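You operate a simulated robot arm through the tools that you are given. There is no shell and no other tool. Be economical: measure what you need, move in short steps, check, and stop when the job is done.

You are at the controls of a simulated robot arm. One attempt, no reset.

Task
Light the funnel end of the bench and brush the wood chips off.
Fine: put the scrubbing brush back; afterwards swing the lamp head to the middle and switch it off. Set down upright: scrubbing brush. What is to be rubbed or washed off counts as gone when no trace of it is left.

Only the result counts: the job must be done as asked and must still hold three seconds after the hand-in. Knocking over, shifting, dropping, spilling or breaking anything else fails it.

Robot
A 7-joint arm with a two-finger parallel gripper, fixed in place. Base frame: the origin is at the foot of the arm, x ahead of it, y to its left, z up; the work surface is at about z = 0.9. Units: m, degrees, N and s.
With the tool pointing down near the work surface it reaches from about 0.34 to 0.78 m from the base axis. Its first joint turns from -166.0 to 166.0 degrees. Payload 3.91 kg.
Tool frame: the origin (TCP) lies between the finger pads and is the grasp point; the fingertips stand 0.03 m ahead of it; z points along the fingers, y is the line along which they close. The gripper opens to 0.11 m. The fingers are 0.02 m wide and 0.01 m thick; the gripper's body (0.048 by 0.112 m) begins 0.055 m behind the TCP.
Orientation is told as [roll, pitch, yaw] about the base's x, y, z axes, in that order, counted from this pose: with the fingers straight down and closing along the base's y, the tool's x points along the base's -x, its y along +y and its z along -z.

Tools
- The arm moves only by the tool apply_moves. Its argument "moves" is a list of rows, each a list of 3 entries, a list of its own where there are three numbers: the shift along the base's x, y, z in m, then the turn, a rotation vector about the base's x, y, z in degrees, then the opening, from 0 (shut) to 1 (fully open). In form: [[[x, y, z], [ax, ay, az], gripper], ...]. A call has 1 to 8 rows; each row is the pose to reach, as a shift and turn from the pose commanded when the call began. Rows are played at 5 a second. More than 0.05 m and 8.6 degrees between two rows, or a gripper value outside its range, and nothing of the call is played. Where a pose cannot be reached the arm comes as near as it can. A force on the tool above 40 N (or 10 N above the force at the start of the call, whichever is more), or a blocked arm, ends the call early, and 0.2 s more pass. The fingers move at their own pace (about 0.153 m/s each) and stop on an object; they squeeze with about 29 N. The grip force told is the motor's: it shows also when the fingers shut on nothing. Time passes only in rows, and 0.2 s behind the last, so rows that repeat a pose let the fingers close. The reply holds the time, the measured pose of the TCP, the force on the tool along the base axes, the opening and the grip force, in the units named above and with some noise, with the torque about the TCP (base axes, N m) and any sound that the robot's microphone picked up.
- Cameras (640 x 400 px; columns grow to the right, rows downward): "scene" is fixed at [0.4005, -0.4994, 1.695]; the picture's right is [1.00, 0.06, 0.00], its down [0.03, -0.53, -0.85] and it looks along [-0.05, 0.85, -0.53] (base axes); focal length 324 px, centre (320, 200). "wrist" rides on the gripper at [0.077, 0.007, -0.114] in the tool frame; the picture's right is [-0.09, 1.00, 0.00], its down [-0.80, -0.07, -0.59] and it looks along [-0.59, -0.05, 0.80] (tool axes); focal length 270 px, centre (320, 200). There is no depth. A picture from a camera that has moved, and an enlarged one, comes with that camera's place and axes in the base frame and with its lens.
- snapshot(camera): a new picture of that camera. It takes no simulated time.
- move_column(by): slides the trunk up (or, below 0, down) by that many m; the arm rides with it, the base frame stays. It gives what a move gives, with no picture.
- enlarge(camera, box): a new picture of the part [left, top, right, bottom] of that camera's present view, enlarged. It takes no simulated time.
- finish_job(): hands the job in; it is judged then, once.

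Go step by step. Nothing tells you positions but the pictures and the camera data: compare them with the known pose of the tool, close in by small moves and look again before you grip or let go. The budget is 120 turns and 64 pictures, counting those below and the enlarged ones. Unless the task says otherwise, let go and move clear before handing in, and close with one line.

The tools are called after "Call:" as a command line: name --argument value ..., lists and objects as JSON in quotes. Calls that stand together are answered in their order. apply_moves: Moves the arm, as the interface text tells. Its arguments: {"type":"object","properties":{"moves":{"type":"array","items":{"type":"array"}}},"required":["moves"]} The other tools are called the same way: move_column (by) slides the trunk up or down; snapshot (camera) takes a picture; enlarge (camera, box) takes an enlarged picture of a part of a camera's view; finish_job () hands the job in.

At the start:

```text
t: 0.0
ee_pos: [0.2766, 0.1922, 1.4711]
tcp_rot: [0.0, -0.1, 0.0]
ft_force: [-0.8, -0.1, -0.4]
moment: [0.0, -0.01, 0.02]
gripper_width: 0.1099
grip_force: 0.1
trunk travel left (down, up): [-0.575, 0.035]
```

scene: 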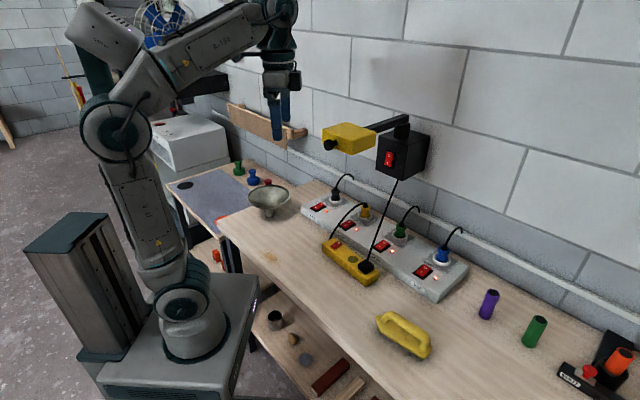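
wrist: 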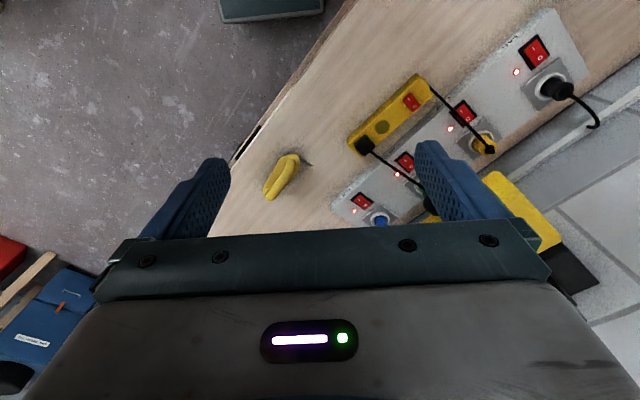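

I see a bench with a funnel at the left end, a wall lamp with a yellow head, a power strip chain and a yellow scrubbing brush. I'll look closer at each.

Call:
enlarge --camera "scene" --box '[300, 100, 480, 212]'

Call:
enlarge --camera "scene" --box '[210, 170, 370, 300]'

Call:
enlarge --camera "scene" --box '[300, 180, 480, 360]'

```text
3.56 times, centred on (390, 156) of scene
camera zoom: at [0.4005, -0.4994, 1.695], right [1.0, 0.06, 0.0], down [0.03, -0.53, -0.85], along [-0.05, 0.85, -0.53], focal length 1151 px, centre (71, 356)
```

zoom: 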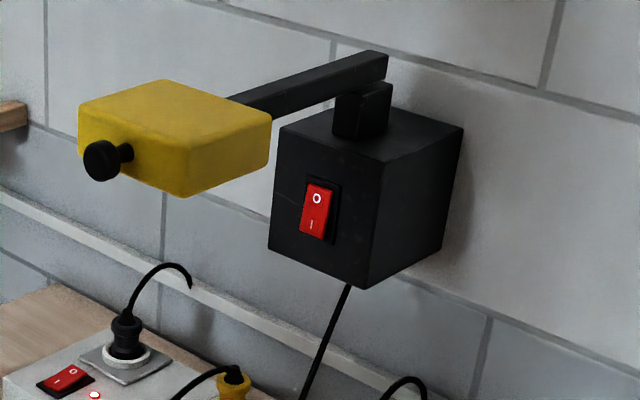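

```text
3.08 times, centred on (290, 235) of scene
camera zoom: at [0.4005, -0.4994, 1.695], right [1.0, 0.06, 0.0], down [0.03, -0.53, -0.85], along [-0.05, 0.85, -0.53], focal length 996 px, centre (412, 92)
```

zoom: 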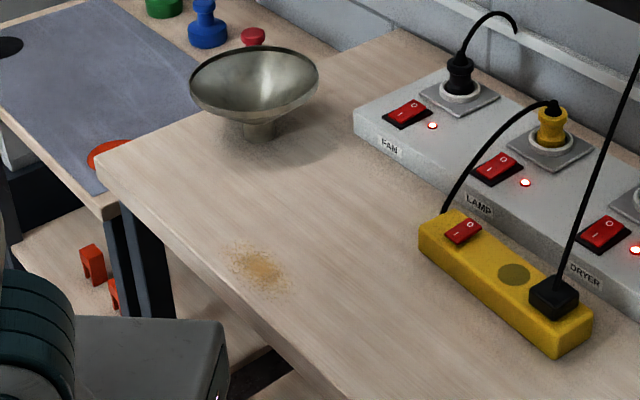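

```text
2.22 times, centred on (390, 270) of scene
camera zoom: at [0.4005, -0.4994, 1.695], right [1.0, 0.06, 0.0], down [0.03, -0.53, -0.85], along [-0.05, 0.85, -0.53], focal length 719 px, centre (164, 44)
```

zoom: 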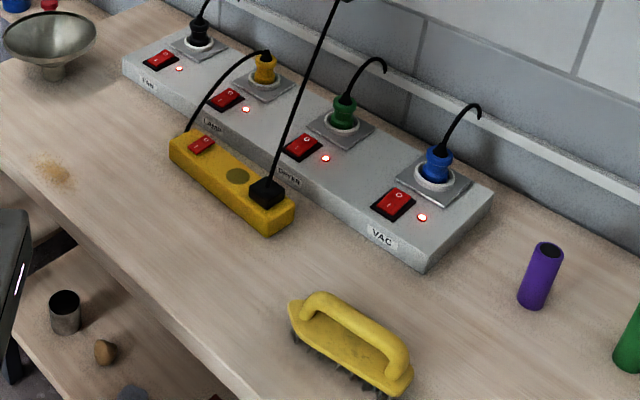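

Call:
enlarge --camera "wrist" --box '[320, 70, 500, 180]'

Call:
enlarge --camera "wrist" --box '[400, 130, 640, 300]'

Call:
enlarge --camera "scene" --box '[315, 215, 395, 275]'

```text
3.56 times, centred on (410, 125) of wrist
camera zoom: at [0.2007, 0.199, 1.5866], right [0.09, 1.0, 0.0], down [0.8, -0.07, 0.59], along [0.59, -0.05, -0.8], focal length 961 px, centre (0, 467)
```

zoom: 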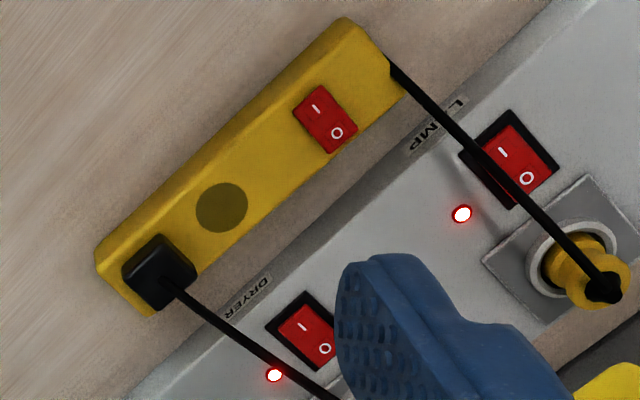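

```text
2.35 times, centred on (520, 215) of wrist
camera zoom: at [0.2007, 0.199, 1.5866], right [0.09, 1.0, 0.0], down [0.8, -0.07, 0.59], along [0.59, -0.05, -0.8], focal length 636 px, centre (-151, 165)
```

zoom: 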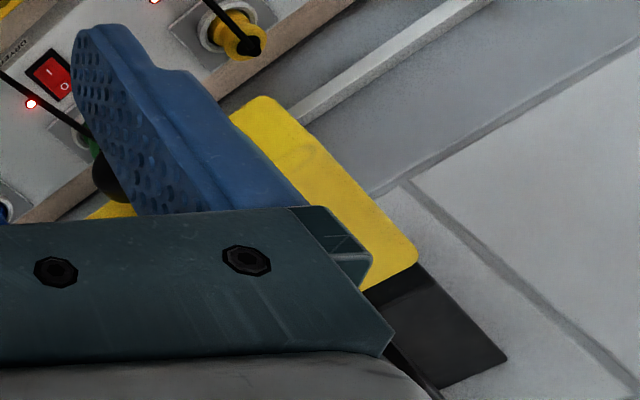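

```text
6.67 times, centred on (355, 245) of scene
camera zoom: at [0.4005, -0.4994, 1.695], right [1.0, 0.06, 0.0], down [0.03, -0.53, -0.85], along [-0.05, 0.85, -0.53], focal length 2158 px, centre (87, -100)
```

zoom: 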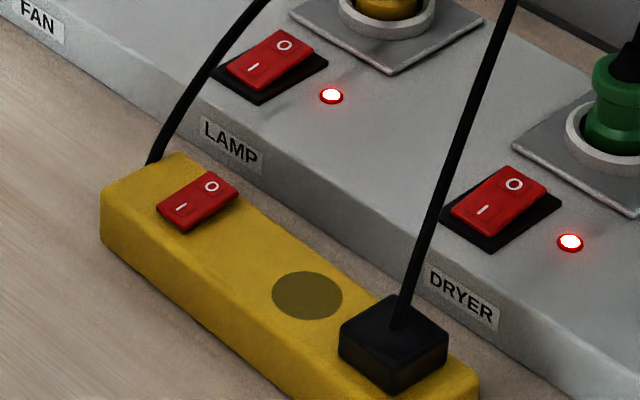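

Call:
enlarge --camera "scene" --box '[328, 230, 352, 248]'

Call:
enlarge --camera "scene" --box '[378, 144, 402, 174]'

```text
16.00 times, centred on (340, 239) of scene
camera zoom: at [0.4005, -0.4994, 1.695], right [1.0, 0.06, 0.0], down [0.03, -0.53, -0.85], along [-0.05, 0.85, -0.53], focal length 5179 px, centre (0, -424)
```

zoom: 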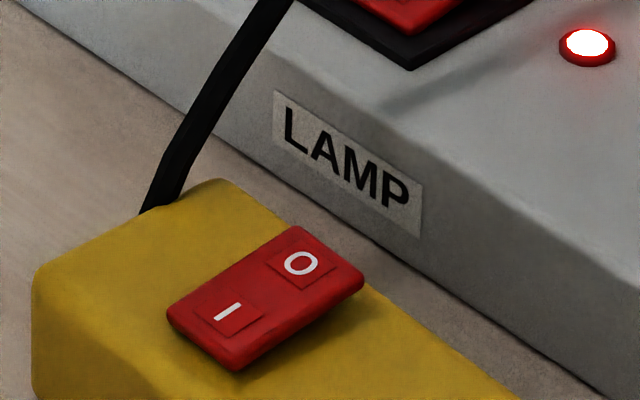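

```text
13.33 times, centred on (390, 159) of scene
camera zoom: at [0.4005, -0.4994, 1.695], right [1.0, 0.06, 0.0], down [0.03, -0.53, -0.85], along [-0.05, 0.85, -0.53], focal length 4316 px, centre (-613, 747)
```

zoom: 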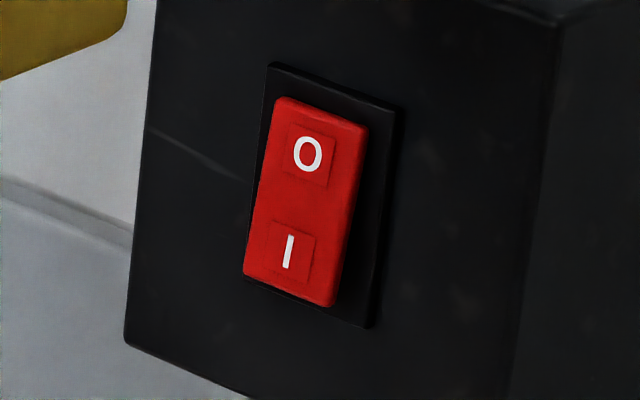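

LEDs show the LAMP outlet is on, the extension rocker looks pressed to I, and the lamp's own rocker looks pressed to O. The bench runs at 45° to the base. I turn the tool to face the wall for a better look at the lamp.

Call:
apply_moves --moves '[[[0, 0, 0], [0, 0, 8], 1], [[0, 0, 0], [0, 0, 16], 0.5], [[0, 0, 0], [0, 0, 24], 0], [[0, 0, 0], [0, 0, 32], 0], [[0, 0, 0], [0, 0, 40], 0], [[0, 0, 0], [0, 0, 45], 0]]'

Call:
apply_moves --moves '[[[0, 0, 0], [5.66, -5.66, 0], 0], [[0, 0, 0], [11.3, -11.3, 0], 0], [[0, 0, 0], [16.9, -16.9, 0], 0], [[0, 0, 0], [22.6, -22.6, 0], 0], [[0, 0, 0], [28.2, -28.2, 0], 0], [[0, 0, 0], [31.8, -31.8, 0], 0]]'

Call:
snapshot --camera "wrist"

```text
t: 1.4
ee_pos: [0.2765, 0.1922, 1.4714]
tcp_rot: [-0.1, 0.0, 45.1]
ft_force: [-0.4, 0.0, 0.0]
moment: [-0.02, 0.02, 0.0]
gripper_width: 0.0
grip_force: 29.4
trunk travel left (down, up): [-0.575, 0.035]
```

```text
t: 2.8
ee_pos: [0.2767, 0.1927, 1.4717]
tcp_rot: [0.0, -45.1, 45.1]
ft_force: [0.0, 0.0, -0.4]
moment: [0.0, -0.01, 0.01]
gripper_width: 0.0001
grip_force: 28.9
trunk travel left (down, up): [-0.575, 0.035]
```

```text
53 pictures are left
camera wrist: at [0.1766, 0.1011, 1.4989], right [-0.66, 0.75, 0.06], down [0.15, 0.05, 0.99], along [0.73, 0.66, -0.15], focal length 270 px, centre (320, 200)
```

wrist: 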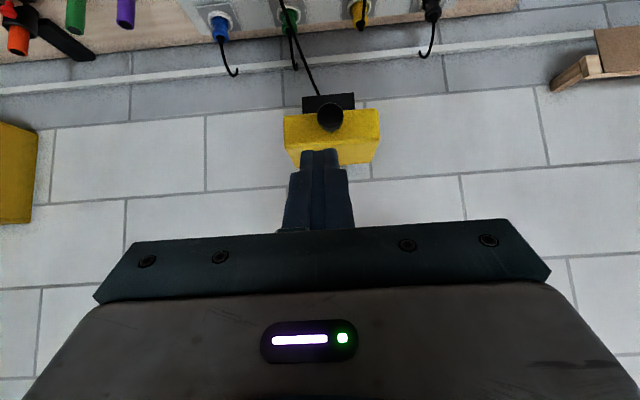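

The lamp head is straight out at the middle now (knob about x 0.375, y 0.303, z 1.365; switch about x 0.572, y 0.503, z 1.238). I go upright and over to the right-hand side of the head, to push it toward the funnel.

Call:
apply_moves --moves '[[[0.02, 0, 0.03], [-5.3, 5.3, 0], 0], [[0.06, 0, 0.06], [-10.6, 10.6, 0], 0], [[0.1, 0, 0.06], [-15.9, 15.9, 0], 0], [[0.14, 0, 0.06], [-21.2, 21.2, 0], 0], [[0.18, 0.01, 0.06], [-26.5, 26.5, 0], 0], [[0.22, 0.03, 0.06], [-31.8, 31.8, 0], 0], [[0.26, 0.055, 0.06], [-31.8, 31.8, 0], 0]]'

Call:
snapshot --camera "wrist"

Call:
snapshot --camera "scene"

```text
t: 4.4
ee_pos: [0.4405, 0.1876, 1.4732]
tcp_rot: [-0.3, -0.4, 45.0]
ft_force: [-0.5, 0.6, 0.0]
moment: [-0.01, -0.06, 0.01]
gripper_width: 0.0
grip_force: 28.9
out of reach, approached as far as the arm can: row 5, 6, 7
trunk travel left (down, up): [-0.575, 0.035]
```

```text
52 pictures are left
camera wrist: at [0.381, 0.1372, 1.5871], right [-0.64, 0.77, 0.0], down [0.61, 0.51, 0.6], along [0.46, 0.38, -0.8], focal length 270 px, centre (320, 200)
```

wrist: 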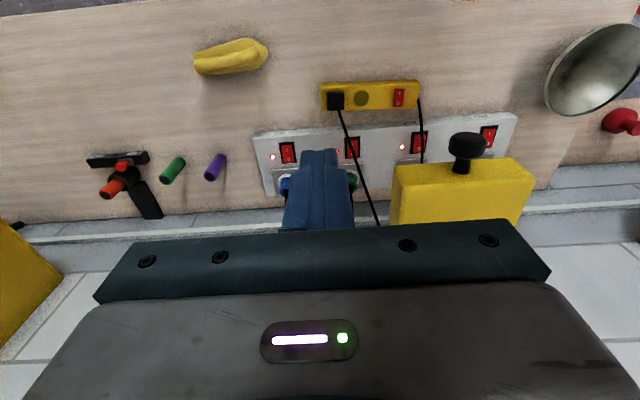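

```text
51 pictures are left
```

scene: 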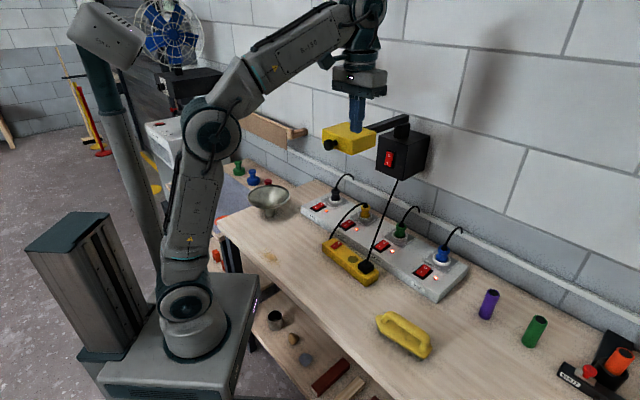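

The reach ends at that height; lower should reach farther. I descend beside the head, then go forward.

Call:
move_column --by 0.035

Call:
apply_moves --moves '[[[0.01, -0.01, -0.04], [0, 0, 0], 0], [[0.01, -0.01, -0.08], [0, 0, 0], 0], [[0.01, -0.01, -0.12], [0, 0, 0], 0], [[0.03, 0.01, -0.14], [0, 0, 0], 0], [[0.06, 0.04, -0.14], [0, 0, 0], 0], [[0.085, 0.065, -0.14], [0, 0, 0], 0]]'

Call:
snapshot --camera "scene"

Call:
snapshot --camera "wrist"

```text
t: 5.2
ee_pos: [0.4398, 0.186, 1.5095]
tcp_rot: [-0.1, -0.6, 45.0]
ft_force: [1.0, 0.0, 0.1]
moment: [0.01, 0.01, 0.02]
gripper_width: 0.0
grip_force: 29.4
trunk travel left (down, up): [-0.61, 0.0]
```

```text
t: 6.6
ee_pos: [0.5261, 0.251, 1.3691]
tcp_rot: [-0.3, -0.7, 45.0]
ft_force: [0.4, -1.1, 0.2]
moment: [-0.01, -0.01, 0.01]
gripper_width: 0.0
grip_force: 29.3
trunk travel left (down, up): [-0.61, 0.0]
```

```text
50 pictures are left
```

scene: 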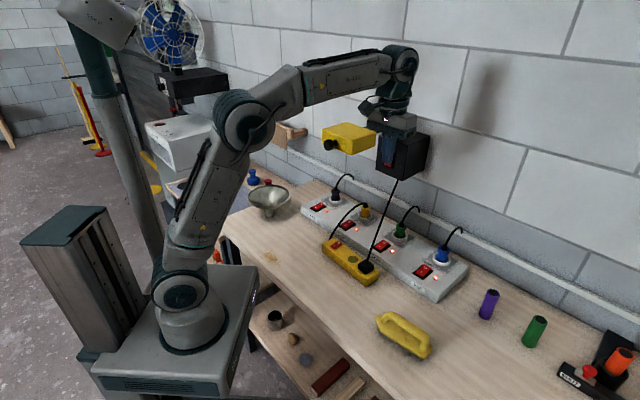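

```text
49 pictures are left
camera wrist: at [0.4668, 0.2009, 1.4826], right [-0.64, 0.77, 0.0], down [0.61, 0.51, 0.6], along [0.46, 0.39, -0.8], focal length 270 px, centre (320, 200)
```

wrist: 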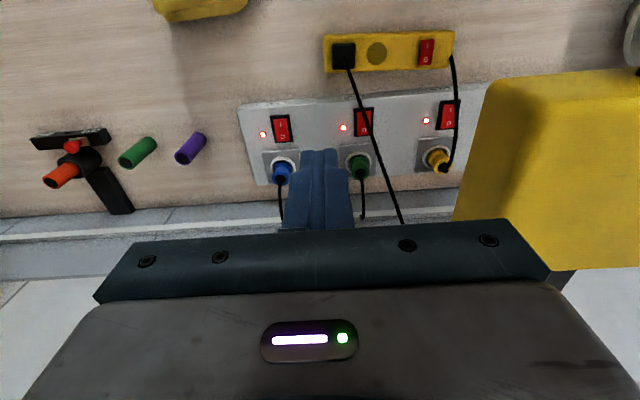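

Now I push the head gently toward the funnel side along its arc.

Call:
apply_moves --moves '[[[-0.0247, 0.0318, 0], [0, 0, 0], 0], [[-0.0495, 0.0636, 0], [0, 0, 0], 0], [[-0.0654, 0.076, 0], [0, 0, 0], 0], [[-0.0813, 0.0884, 0], [0, 0, 0], 0], [[-0.095, 0.1036, 0], [0, 0, 0], 0], [[-0.1075, 0.1188, 0], [0, 0, 0], 0]]'

Call:
snapshot --camera "scene"

```text
t: 8.0
ee_pos: [0.4169, 0.3684, 1.3685]
tcp_rot: [-0.2, -0.7, 45.0]
ft_force: [1.2, 0.3, -0.1]
moment: [-0.03, 0.0, 0.03]
gripper_width: 0.0002
grip_force: 28.9
trunk travel left (down, up): [-0.61, 0.0]
```

```text
48 pictures are left
```

scene: 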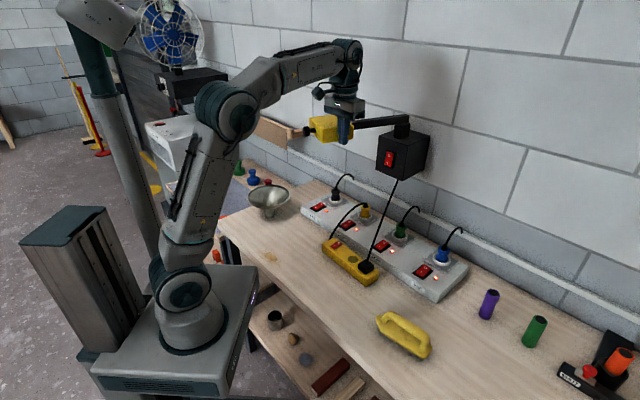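

Call:
apply_moves --moves '[[[-0.0233, 0.0332, 0], [0, 0, 0], 0], [[-0.0445, 0.0686, 0], [0, 0, 0], 0], [[-0.06, 0.0997, 0], [0, 0, 0], 0], [[-0.0636, 0.1216, 0], [0, 0, 0], 0]]'

Call:
snapshot --camera "scene"

```text
t: 9.0
ee_pos: [0.3525, 0.4859, 1.3697]
tcp_rot: [-0.2, -0.5, 44.9]
ft_force: [-3.8, -18.8, -4.7]
moment: [0.03, -0.01, 0.1]
gripper_width: 0.0
grip_force: 28.6
trunk travel left (down, up): [-0.61, 0.0]
```

```text
47 pictures are left
```

scene: 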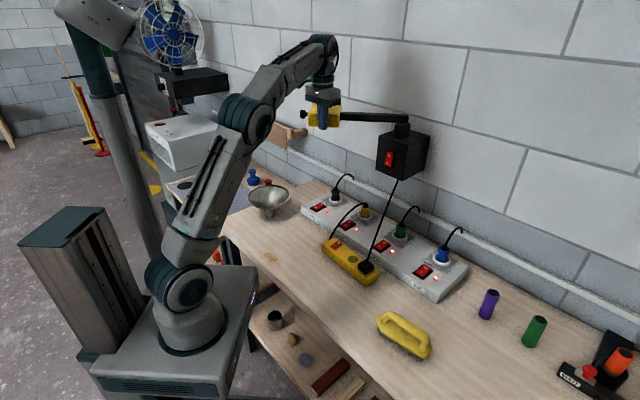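

The head came to its stop on the funnel side. I back off and bring the tool, tilted toward the wall, in front of the lamp's switch.

Call:
apply_moves --moves '[[[0.02, -0.03, 0], [0, 0, 0], 0], [[0.05, -0.06, -0.01], [5.66, -5.66, 0], 0], [[0.08, -0.09, -0.03], [11.3, -11.3, 0], 0], [[0.1, -0.1, -0.06], [17, -17, 0], 0], [[0.11, -0.1, -0.09], [22.6, -22.6, 0], 0], [[0.12, -0.09, -0.11], [28.3, -28.3, 0], 0], [[0.13, -0.08, -0.13], [34, -34, 0], 0], [[0.13, -0.08, -0.13], [39.6, -39.6, 0], 0]]'

Call:
snapshot --camera "scene"

Call:
snapshot --camera "wrist"

```text
t: 10.8
ee_pos: [0.4818, 0.4102, 1.2401]
tcp_rot: [-0.3, -56.9, 45.0]
ft_force: [0.0, -0.8, 0.5]
moment: [0.01, 0.03, -0.02]
gripper_width: 0.0
grip_force: 29.0
trunk travel left (down, up): [-0.61, 0.0]
```

```text
46 pictures are left
```

scene: 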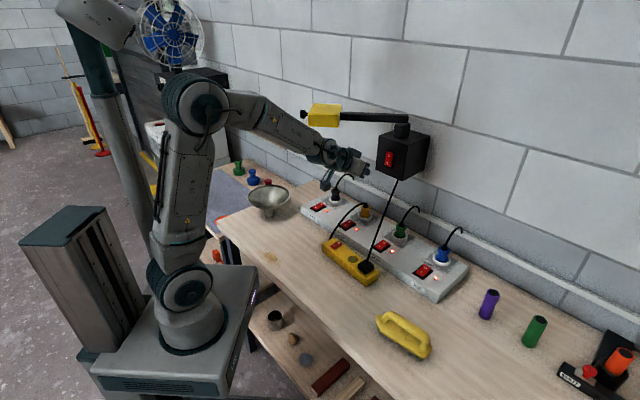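

```text
45 pictures are left
camera wrist: at [0.3804, 0.3175, 1.2376], right [-0.67, 0.74, 0.07], down [0.01, -0.09, 1.0], along [0.74, 0.67, 0.05], focal length 270 px, centre (320, 200)
```

wrist: 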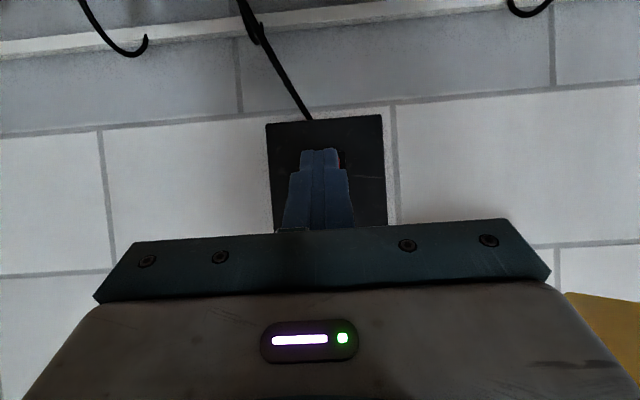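

The tip is centred on the switch column and about 0.1 m from the face. I move in to press the lower (I) half.

Call:
apply_moves --moves '[[[0.028, 0.028, -0.005], [0, 0, 0], 0], [[0.053, 0.053, -0.005], [0, 0, 0], 0], [[0.062, 0.062, -0.005], [0, 0, 0], 0], [[0.068, 0.068, -0.005], [0, 0, 0], 0], [[0.073, 0.073, -0.005], [0, 0, 0], 0]]'

Call:
snapshot --camera "scene"

```text
t: 12.0
ee_pos: [0.5521, 0.4816, 1.2337]
tcp_rot: [-0.2, -56.5, 45.0]
ft_force: [-14.2, -13.2, -3.8]
moment: [-0.21, 0.17, 0.01]
gripper_width: 0.0001
grip_force: 29.4
trunk travel left (down, up): [-0.61, 0.0]
heard: click
```

```text
44 pictures are left
```

scene: 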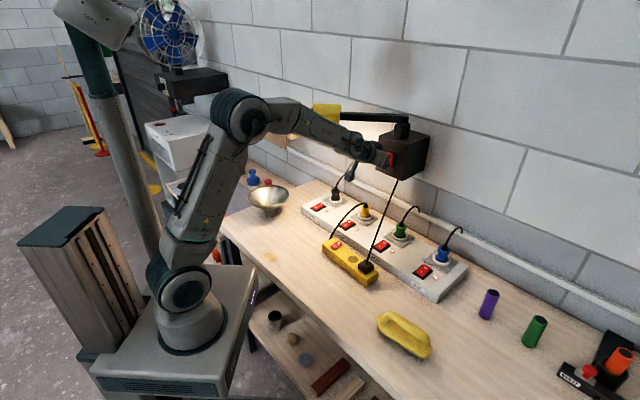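

Click heard and the lamp lights the funnel end. I retract and return the tool to upright.

Call:
apply_moves --moves '[[[-0.03, -0.03, 0], [0, 0, 0], 0], [[-0.06, -0.06, 0], [-5.6, 5.6, 0], 0], [[-0.09, -0.09, 0.01], [-11.2, 11.2, 0], 0], [[-0.11, -0.12, 0.02], [-16.8, 16.8, 0], 0], [[-0.12, -0.15, 0.03], [-22.4, 22.4, 0], 0], [[-0.12, -0.19, 0.04], [-28, 28, 0], 0], [[-0.11, -0.23, 0.04], [-33.6, 33.6, 0], 0.5], [[-0.09, -0.27, 0.04], [-39.8, 39.8, 0], 1]]'

Call:
enlarge --camera "scene" --box '[360, 290, 450, 370]'

Call:
snapshot --camera "wrist"

```text
refused: row 8 steps farther than a row can; nothing moved
```

```text
5.00 times, centred on (405, 330) of scene
camera zoom: at [0.4005, -0.4994, 1.695], right [1.0, 0.06, 0.0], down [0.03, -0.53, -0.85], along [-0.05, 0.85, -0.53], focal length 1618 px, centre (-105, -450)
```

zoom: 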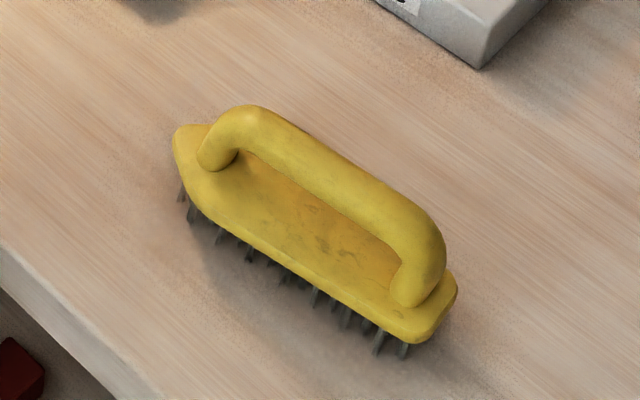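

```text
42 pictures are left
camera wrist: at [0.4513, 0.3881, 1.2329], right [-0.67, 0.74, 0.07], down [0.01, -0.09, 1.0], along [0.74, 0.67, 0.05], focal length 270 px, centre (320, 200)
```

wrist: 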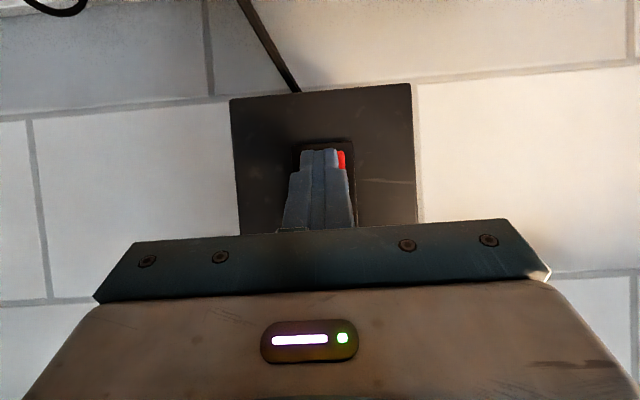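

Retrying with smaller last step.

Call:
apply_moves --moves '[[[-0.03, -0.03, 0], [0, 0, 0], 0], [[-0.06, -0.06, 0], [-5.6, 5.6, 0], 0], [[-0.09, -0.09, 0.01], [-11.2, 11.2, 0], 0], [[-0.11, -0.12, 0.02], [-16.8, 16.8, 0], 0], [[-0.12, -0.15, 0.03], [-22.4, 22.4, 0], 0], [[-0.12, -0.19, 0.04], [-28, 28, 0], 0], [[-0.11, -0.23, 0.04], [-33.9, 33.9, 0], 0.5], [[-0.09, -0.27, 0.04], [-39.8, 39.8, 0], 1]]'

Call:
snapshot --camera "wrist"

```text
t: 13.8
ee_pos: [0.4672, 0.2135, 1.2744]
tcp_rot: [0.0, -0.2, 45.1]
ft_force: [0.9, -0.7, -0.7]
moment: [0.01, 0.03, -0.01]
gripper_width: 0.1101
grip_force: 0.0
trunk travel left (down, up): [-0.61, 0.0]
```

```text
41 pictures are left
camera wrist: at [0.4086, 0.1628, 1.3887], right [-0.64, 0.77, 0.0], down [0.61, 0.52, 0.6], along [0.46, 0.38, -0.8], focal length 270 px, centre (320, 200)
```

wrist: 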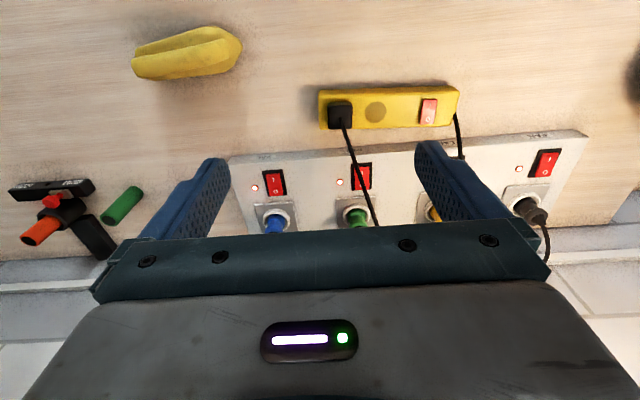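

The lamp is now lit; the extension's indicator/rocker is fine. I turn the gripper so its fingers close across the brush handle and move near it.

Call:
apply_moves --moves '[[[0.005, -0.01, -0.02], [0, 0, -8.4], 1], [[0.01, -0.02, -0.04], [0, 0, -16.8], 1], [[0.015, -0.03, -0.06], [0, 0, -25.2], 1], [[0.02, -0.04, -0.08], [0, 0, -33.6], 1], [[0.025, -0.055, -0.1], [0, 0, -42], 1], [[0.03, -0.07, -0.12], [0, 0, -50.4], 1], [[0.035, -0.085, -0.14], [0, 0, -58.8], 1], [[0.045, -0.095, -0.16], [0, 0, -67.2], 1]]'

Call:
apply_moves --moves '[[[0, 0, 0], [0, 0, -8.4], 1], [[0, 0, 0], [0, 0, -16.8], 1]]'

Call:
snapshot --camera "wrist"

```text
t: 15.6
ee_pos: [0.5117, 0.1179, 1.1142]
tcp_rot: [-0.2, -0.4, -22.3]
ft_force: [-0.4, -0.4, 0.0]
moment: [0.0, -0.01, 0.01]
gripper_width: 0.1099
grip_force: 0.0
trunk travel left (down, up): [-0.61, 0.0]
```

```text
t: 16.2
ee_pos: [0.5106, 0.1184, 1.1144]
tcp_rot: [-0.2, -0.3, -39.1]
ft_force: [-0.2, 0.2, 0.2]
moment: [0.0, 0.0, -0.01]
gripper_width: 0.1099
grip_force: 0.3
trunk travel left (down, up): [-0.61, 0.0]
```

```text
40 pictures are left
camera wrist: at [0.4562, 0.1729, 1.2283], right [0.7, 0.72, 0.0], down [0.57, -0.56, 0.6], along [0.43, -0.42, -0.8], focal length 270 px, centre (320, 200)
```

wrist: 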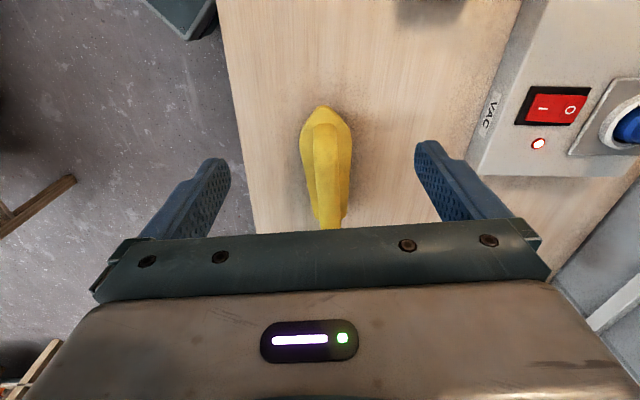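

Call:
apply_moves --moves '[[[-0.035, 0.028, 0], [0, 0, 0], 1], [[-0.07, 0.055, 0], [0, 0, 0], 1]]'

Call:
enlarge --camera "wrist" --box '[240, 80, 400, 220]'

```text
t: 16.8
ee_pos: [0.4413, 0.1732, 1.1139]
tcp_rot: [-0.2, -0.3, -39.0]
ft_force: [-0.8, -0.8, -0.7]
moment: [0.0, -0.05, 0.02]
gripper_width: 0.1101
grip_force: 0.0
trunk travel left (down, up): [-0.61, 0.0]
```

```text
2.86 times, centred on (320, 150) of wrist
camera zoom: at [0.3855, 0.2283, 1.2281], right [0.7, 0.72, 0.0], down [0.58, -0.55, 0.6], along [0.43, -0.42, -0.8], focal length 772 px, centre (320, 343)
```

zoom: 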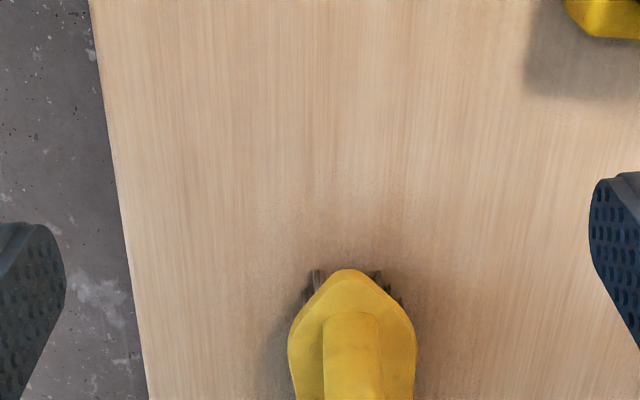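

The brush's centre line runs at about −38°, with its middle near (0.590, 0.058) and the handle bar near z 0.97. I move above it and lower around the handle.

Call:
apply_moves --moves '[[[0.037, -0.029, 0], [0, 0, 0], 1], [[0.074, -0.058, 0], [0, 0, 0], 1], [[0.112, -0.087, 0], [0, 0, 0], 1], [[0.149, -0.115, 0], [0, 0, 0.5], 1], [[0.149, -0.115, -0.04], [0, 0, 1], 1], [[0.149, -0.115, -0.08], [0, 0, 1], 1], [[0.149, -0.115, -0.1], [0, 0, 1], 1]]'

Call:
snapshot --camera "wrist"

Call:
enlarge --camera "scene" --box '[340, 230, 480, 370]'

```text
t: 18.4
ee_pos: [0.5892, 0.0581, 1.0123]
tcp_rot: [-0.1, -0.3, -38.0]
ft_force: [0.1, 0.5, -0.4]
moment: [0.0, 0.01, 0.05]
gripper_width: 0.11
grip_force: 0.1
trunk travel left (down, up): [-0.61, 0.0]
```

```text
38 pictures are left
camera wrist: at [0.5343, 0.1117, 1.1268], right [0.68, 0.73, 0.0], down [0.59, -0.54, 0.6], along [0.44, -0.41, -0.8], focal length 270 px, centre (320, 200)
```

wrist: 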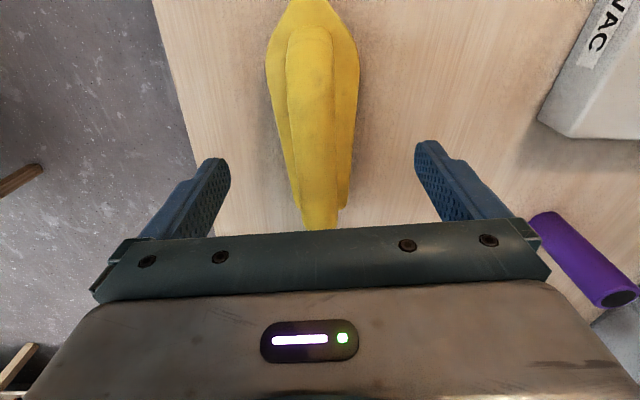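

```text
2.86 times, centred on (410, 300) of scene
camera zoom: at [0.4005, -0.4994, 1.695], right [1.0, 0.06, 0.0], down [0.03, -0.53, -0.85], along [-0.05, 0.85, -0.53], focal length 925 px, centre (63, -86)
```

zoom: 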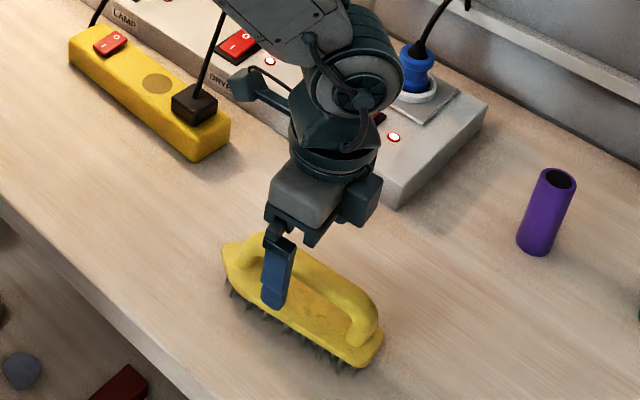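

Alignment is good. I descend a little and close on the handle.

Call:
apply_moves --moves '[[[0, 0, -0.02], [0, 0, 0], 1], [[0, 0, -0.036], [0, 0, 0], 1], [[0, 0, -0.036], [0, 0, 0], 0.6], [[0, 0, -0.036], [0, 0, 0], 0.3], [[0, 0, -0.036], [0, 0, 0], 0], [[0, 0, -0.036], [0, 0, 0], 0], [[0, 0, -0.036], [0, 0, 0], 0]]'

Call:
enlarge --camera "scene" --box '[340, 230, 480, 370]'

```text
t: 20.0
ee_pos: [0.5906, 0.0588, 0.9775]
tcp_rot: [-0.2, -0.5, -38.0]
ft_force: [-0.4, -0.4, 0.8]
moment: [0.0, 0.0, 0.0]
gripper_width: 0.0252
grip_force: 28.7
trunk travel left (down, up): [-0.61, 0.0]
```

```text
2.86 times, centred on (410, 300) of scene
camera zoom: at [0.4005, -0.4994, 1.695], right [1.0, 0.06, 0.0], down [0.03, -0.53, -0.85], along [-0.05, 0.85, -0.53], focal length 925 px, centre (63, -86)
```

zoom: 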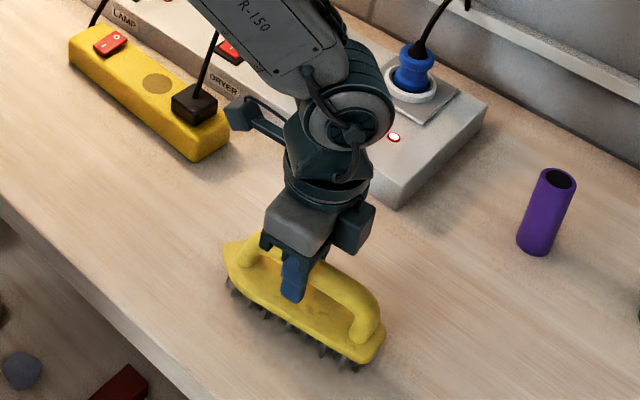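

Gripped firmly. I note the put-back pose (0.5906, 0.0588, 0.9775, yaw −38°), lift, and carry the brush toward the chips.

Call:
apply_moves --moves '[[[0, 0, 0.03], [0, 0, 0], 0], [[0, 0, 0.07], [0, 0, 0], 0], [[-0.03, 0.02, 0.1], [0, 0, 0], 0], [[-0.07, 0.05, 0.1], [0, 0, 0], 0], [[-0.11, 0.08, 0.1], [0, 0, 0], 0], [[-0.15, 0.11, 0.1], [0, 0, 0], 0], [[-0.19, 0.14, 0.1], [0, 0, 0], 0], [[-0.23, 0.17, 0.1], [0, 0, 0], 0]]'

Call:
apply_moves --moves '[[[-0.04, 0.03, 0], [0, 0, 0], 0], [[-0.08, 0.06, 0], [0, 0, 0], 0], [[-0.12, 0.09, 0], [0, 0, 0], 0], [[-0.16, 0.12, 0], [0, 0, 0], 0], [[-0.192, 0.145, 0], [0, 0, 0], 0]]'

Call:
snapshot --camera "scene"

Call:
snapshot --camera "wrist"

```text
t: 21.8
ee_pos: [0.3589, 0.2287, 1.0789]
tcp_rot: [-0.2, -0.4, -38.0]
ft_force: [-0.7, 0.0, -1.5]
moment: [-0.02, 0.01, -0.01]
gripper_width: 0.0259
grip_force: 28.4
trunk travel left (down, up): [-0.61, 0.0]
```

```text
t: 23.0
ee_pos: [0.167, 0.3738, 1.0772]
tcp_rot: [-0.3, -0.4, -38.0]
ft_force: [0.5, 0.6, -1.2]
moment: [0.01, -0.03, 0.0]
gripper_width: 0.0254
grip_force: 29.1
trunk travel left (down, up): [-0.61, 0.0]
```

```text
35 pictures are left
```

scene: 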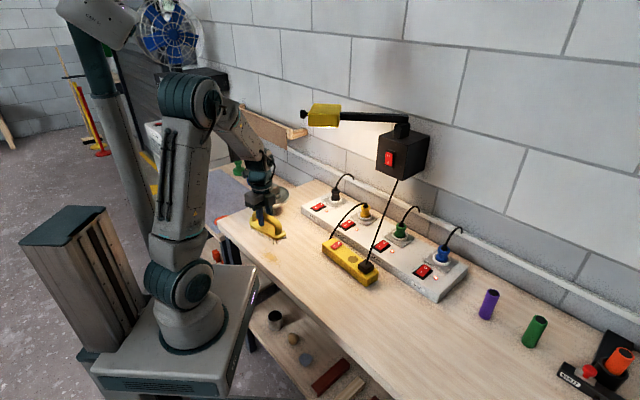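

```text
34 pictures are left
camera wrist: at [0.1114, 0.4277, 1.192], right [0.68, 0.73, 0.0], down [0.59, -0.54, 0.6], along [0.44, -0.41, -0.8], focal length 270 px, centre (320, 200)
```

wrist: 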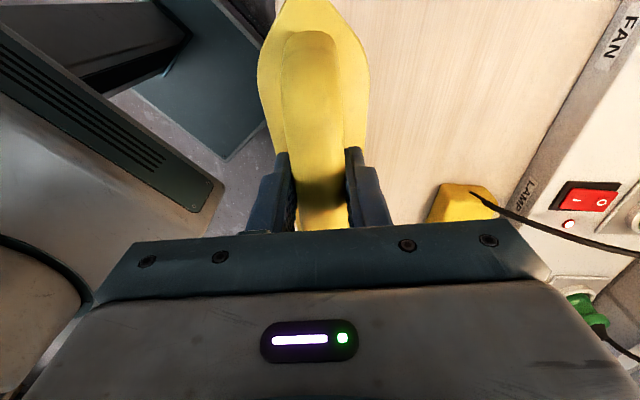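

Call:
enlarge --camera "scene" --box '[220, 190, 320, 290]'

```text
4.00 times, centred on (270, 240) of scene
camera zoom: at [0.4005, -0.4994, 1.695], right [1.0, 0.06, 0.0], down [0.03, -0.53, -0.85], along [-0.05, 0.85, -0.53], focal length 1295 px, centre (520, 40)
```

zoom: 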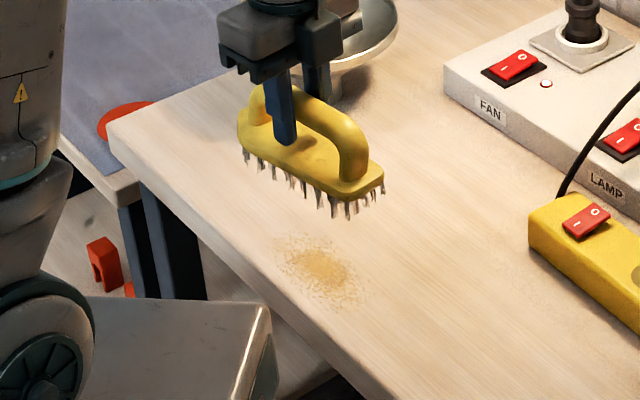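

The patch spans roughly 0.12 × 0.06 m centred under the brush at (0.167, 0.374). I lower to light contact.

Call:
apply_moves --moves '[[[0, 0, -0.04], [0, 0, -2], 0], [[0, 0, -0.075], [0, 0, -4], 0], [[0, 0, -0.095], [0, 0, -6], 0], [[0, 0, -0.101], [0, 0, -6], 0], [[0, 0, -0.104], [0, 0, -6], 0]]'

```text
t: 24.2
ee_pos: [0.1666, 0.3732, 0.9761]
tcp_rot: [0.1, -0.3, -44.0]
ft_force: [-1.1, -1.2, 22.1]
moment: [0.17, -0.13, -0.08]
gripper_width: 0.0257
grip_force: 29.2
trunk travel left (down, up): [-0.61, 0.0]
```

Call:
apply_moves --moves '[[[0.011, 0.011, 0.001], [0, 0, 0], 0], [[0.023, 0.023, 0.001], [0, 0, 0], 0], [[0.011, 0.011, 0.001], [0, 0, 0], 0], [[0, 0, 0.001], [0, 0, 0], 0], [[-0.011, -0.011, 0.001], [0, 0, 0], 0], [[-0.02, -0.02, 0.001], [0, 0, 0], 0], [[-0.01, -0.01, 0.001], [0, 0, 0], 0], [[0, 0, 0.001], [0, 0, 0], 0]]'

Call:
enlarge --camera "scene" --box '[220, 190, 320, 290]'

```text
t: 26.0
ee_pos: [0.1679, 0.372, 0.975]
tcp_rot: [-0.2, -0.4, -43.9]
ft_force: [-1.8, -1.1, 6.5]
moment: [-0.12, -0.16, -0.03]
gripper_width: 0.0253
grip_force: 29.4
trunk travel left (down, up): [-0.61, 0.0]
```

```text
4.00 times, centred on (270, 240) of scene
camera zoom: at [0.4005, -0.4994, 1.695], right [1.0, 0.06, 0.0], down [0.03, -0.53, -0.85], along [-0.05, 0.85, -0.53], focal length 1295 px, centre (520, 40)
```

zoom: 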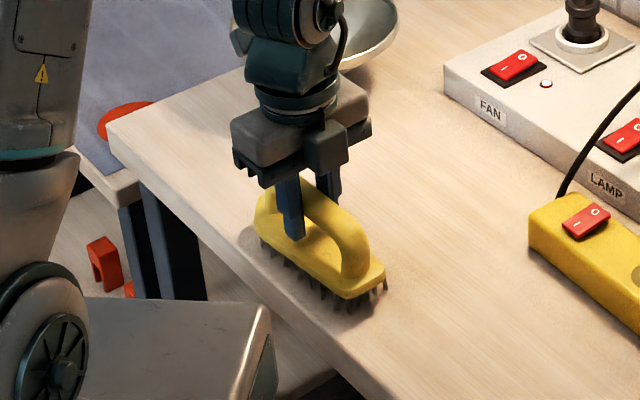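

Contact is light and steady. More strokes, both ways.

Call:
apply_moves --moves '[[[0.02, -0.02, 0], [0, 0, 0], 0], [[0.03, 0, 0], [0, 0, 0], 0], [[0.01, 0.02, 0], [0, 0, 0], 0], [[-0.012, 0.037, 0], [0, 0, 0], 0], [[-0.03, 0.02, 0], [0, 0, 0], 0], [[-0.03, -0.005, 0], [0, 0, 0], 0], [[-0.01, -0.02, 0], [0, 0, 0], 0], [[0, 0, 0], [0, 0, 0], 0]]'

Call:
apply_moves --moves '[[[0.02, 0.02, 0], [0, 0, 0], 0], [[0, 0, 0], [0, 0, 0], 0], [[-0.02, -0.02, 0], [0, 0, 0], 0], [[0, 0, 0], [0, 0, 0], 0], [[0, 0, 0.03], [0, 0, 0], 0], [[0, 0, 0.07], [0, 0, 0], 0], [[0.02, 0.02, 0.1], [0, 0, 0], 0], [[0.04, 0.04, 0.12], [0, 0, 0], 0]]'

Call:
enlarge --camera "scene" --box '[220, 190, 320, 290]'

```text
t: 27.8
ee_pos: [0.17, 0.374, 0.9752]
tcp_rot: [-0.2, -0.4, -44.0]
ft_force: [0.7, 0.1, -1.9]
moment: [0.02, 0.0, 0.0]
gripper_width: 0.0255
grip_force: 29.0
trunk travel left (down, up): [-0.61, 0.0]
```

```text
t: 29.6
ee_pos: [0.2076, 0.4128, 1.0958]
tcp_rot: [-0.3, -0.3, -44.0]
ft_force: [-0.6, 0.3, -1.5]
moment: [-0.03, -0.02, 0.02]
gripper_width: 0.0255
grip_force: 28.6
trunk travel left (down, up): [-0.61, 0.0]
```

```text
4.00 times, centred on (270, 240) of scene
camera zoom: at [0.4005, -0.4994, 1.695], right [1.0, 0.06, 0.0], down [0.03, -0.53, -0.85], along [-0.05, 0.85, -0.53], focal length 1295 px, centre (520, 40)
```

zoom: 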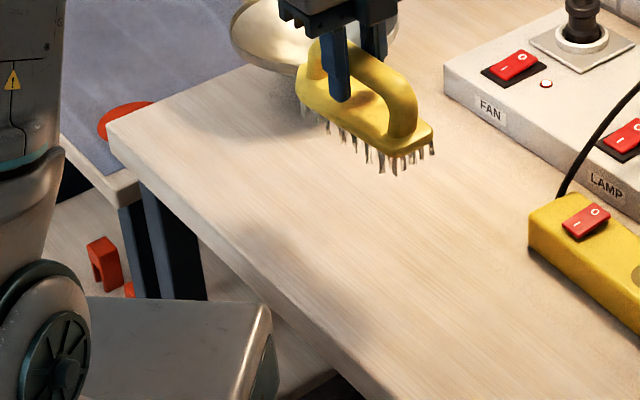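

Call:
apply_moves --moves '[[[0.04, -0.025, 0], [0, 0, 0], 0], [[0.08, -0.05, 0], [0, 0, 0], 0], [[0.12, -0.08, 0], [0, 0, 0], 0], [[0.16, -0.11, 0], [0, 0, 0], 0]]'

Call:
enlarge --camera "scene" --box '[235, 230, 305, 290]'

```text
t: 30.6
ee_pos: [0.3691, 0.304, 1.0954]
tcp_rot: [-0.1, -0.4, -44.0]
ft_force: [-0.3, -0.8, -1.4]
moment: [-0.02, -0.02, 0.04]
gripper_width: 0.0251
grip_force: 28.4
trunk travel left (down, up): [-0.61, 0.0]
```

```text
6.67 times, centred on (270, 260) of scene
camera zoom: at [0.4005, -0.4994, 1.695], right [1.0, 0.06, 0.0], down [0.03, -0.53, -0.85], along [-0.05, 0.85, -0.53], focal length 2158 px, centre (653, -200)
```

zoom: 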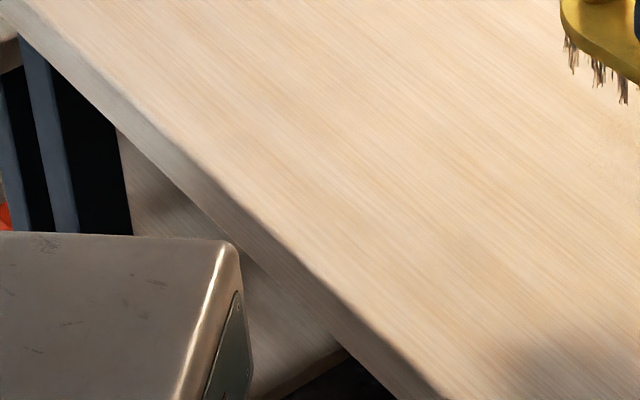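

Call:
enlarge --camera "scene" --box '[254, 244, 286, 272]'

```text
14.29 times, centred on (270, 258) of scene
camera zoom: at [0.4005, -0.4994, 1.695], right [1.0, 0.06, 0.0], down [0.03, -0.53, -0.85], along [-0.05, 0.85, -0.53], focal length 4624 px, centre (1034, -629)
```

zoom: 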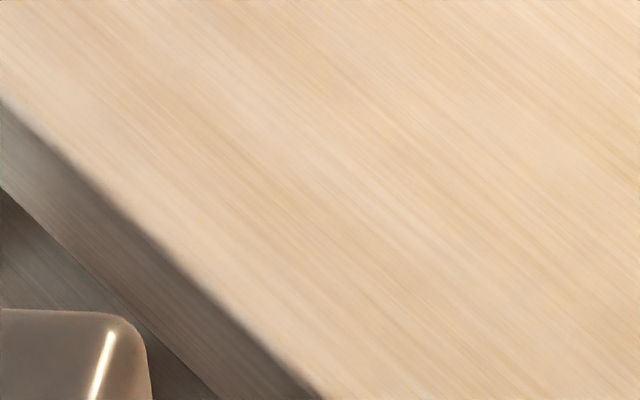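

No trace is left. I carry the brush back to its place.

Call:
apply_moves --moves '[[[0.027, -0.031, 0], [0, 0, 1], 0], [[0.055, -0.061, 0], [0, 0, 2], 0], [[0.083, -0.092, 0], [0, 0, 3], 0], [[0.111, -0.123, 0], [0, 0, 4], 0], [[0.139, -0.154, 0], [0, 0, 5], 0], [[0.167, -0.185, 0], [0, 0, 6], 0], [[0.195, -0.216, 0], [0, 0, 6], 0], [[0.2215, -0.2452, -0.02], [0, 0, 6], 0]]'

Call:
apply_moves --moves '[[[0, 0, -0.04], [0, 0, 0], 0], [[0, 0, -0.075], [0, 0, 0], 0], [[0, 0, -0.09], [0, 0, 0], 0]]'

Call:
enlarge --camera "scene" --box '[340, 230, 480, 370]'

```text
t: 32.4
ee_pos: [0.5903, 0.0557, 1.0743]
tcp_rot: [-0.3, -0.3, -38.0]
ft_force: [0.1, 1.0, -1.5]
moment: [-0.03, -0.01, -0.02]
gripper_width: 0.0251
grip_force: 29.3
trunk travel left (down, up): [-0.61, 0.0]
```

```text
t: 33.2
ee_pos: [0.5898, 0.0575, 0.9855]
tcp_rot: [-0.1, -0.5, -37.9]
ft_force: [0.2, 0.9, -0.8]
moment: [0.03, -0.01, 0.01]
gripper_width: 0.0252
grip_force: 28.8
trunk travel left (down, up): [-0.61, 0.0]
```

```text
2.86 times, centred on (410, 300) of scene
camera zoom: at [0.4005, -0.4994, 1.695], right [1.0, 0.06, 0.0], down [0.03, -0.53, -0.85], along [-0.05, 0.85, -0.53], focal length 925 px, centre (63, -86)
```

zoom: 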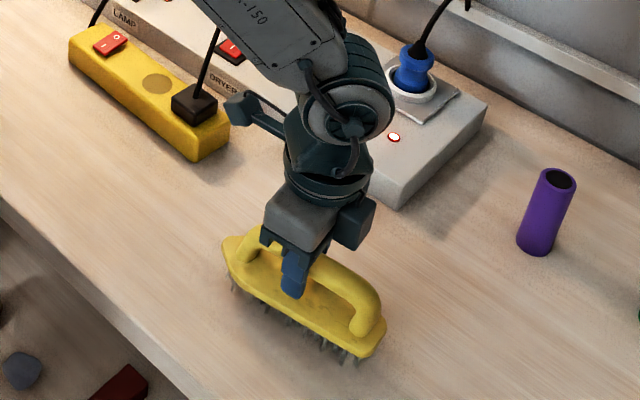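

Call:
apply_moves --moves '[[[0.0005, 0.001, -0.006], [0, 0, 0], 0], [[0.0005, 0.001, -0.009], [0, 0, 0], 0], [[0.0005, 0.001, -0.011], [0, 0, 0], 0], [[0.0005, 0.001, -0.012], [0, 0, 0], 0]]'

```text
t: 34.2
ee_pos: [0.5889, 0.0585, 0.9751]
tcp_rot: [-0.2, -0.5, -38.0]
ft_force: [-1.8, -1.3, 14.6]
moment: [0.54, 0.37, 0.02]
gripper_width: 0.0253
grip_force: 29.0
trunk travel left (down, up): [-0.61, 0.0]
```

In contact; I release and rise.

Call:
apply_moves --moves '[[[0, 0, 0.001], [0, 0, 0], 0], [[0, 0, 0.001], [0, 0, 0], 0.35], [[0, 0, 0.001], [0, 0, 0], 0.7], [[0, 0, 0.001], [0, 0, 0], 1], [[0, 0, 0.03], [0, 0, 0], 1], [[0, 0, 0.08], [0, 0, 0], 1], [[0, 0.01, 0.13], [0, 0, 0], 1], [[-0.01, 0.02, 0.175], [0, 0, 0], 1]]'

Call:
snapshot --camera "scene"

Call:
enlarge --camera "scene" --box '[360, 290, 450, 370]'

```text
refused: row 7 steps farther than a row can; nothing moved
```

```text
27 pictures are left
```

scene: 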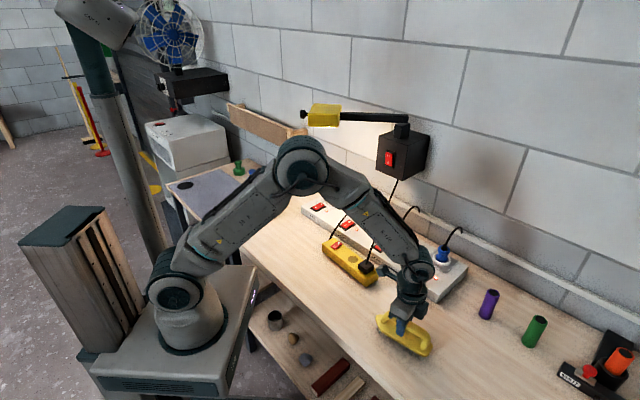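

```text
5.00 times, centred on (405, 330) of scene
camera zoom: at [0.4005, -0.4994, 1.695], right [1.0, 0.06, 0.0], down [0.03, -0.53, -0.85], along [-0.05, 0.85, -0.53], focal length 1618 px, centre (-105, -450)
```

zoom: 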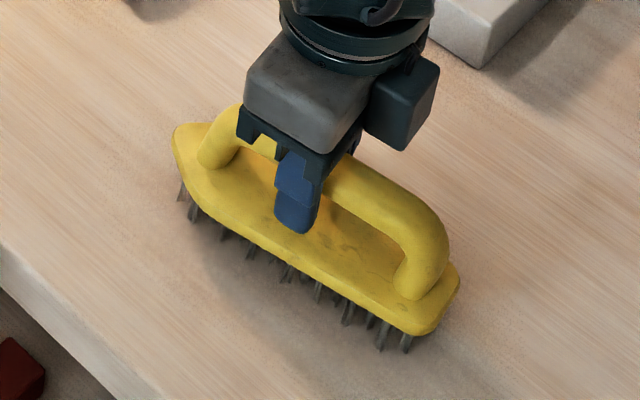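

Call:
apply_moves --moves '[[[0, 0, 0.001], [0, 0, 0], 0], [[0, 0, 0.001], [0, 0, 0], 0.35], [[0, 0, 0.001], [0, 0, 0], 0.7], [[0, 0, 0.001], [0, 0, 0], 1], [[0, 0, 0.03], [0, 0, 0], 1], [[0, 0, 0.075], [0, 0, 0], 1], [[0, 0, 0.12], [0, 0, 0], 1], [[0, 0, 0.165], [0, 0, 0], 1]]'

Call:
enlarge --camera "scene" --box '[360, 290, 450, 370]'

```text
t: 36.0
ee_pos: [0.5883, 0.059, 1.1395]
tcp_rot: [-0.2, -0.3, -38.0]
ft_force: [-0.3, 0.4, 1.1]
moment: [0.01, 0.02, 0.0]
gripper_width: 0.1101
grip_force: 0.0
trunk travel left (down, up): [-0.61, 0.0]
```

```text
5.00 times, centred on (405, 330) of scene
camera zoom: at [0.4005, -0.4994, 1.695], right [1.0, 0.06, 0.0], down [0.03, -0.53, -0.85], along [-0.05, 0.85, -0.53], focal length 1618 px, centre (-105, -450)
```

zoom: 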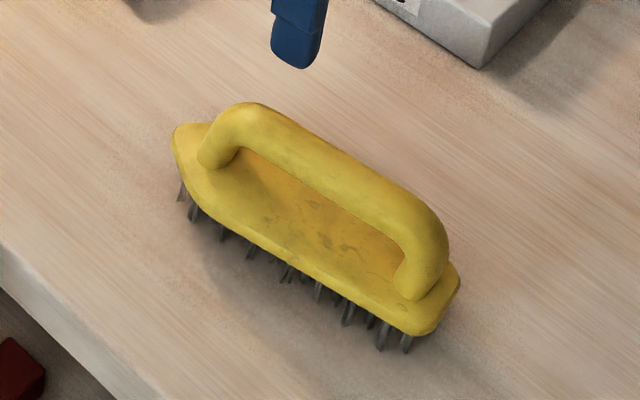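

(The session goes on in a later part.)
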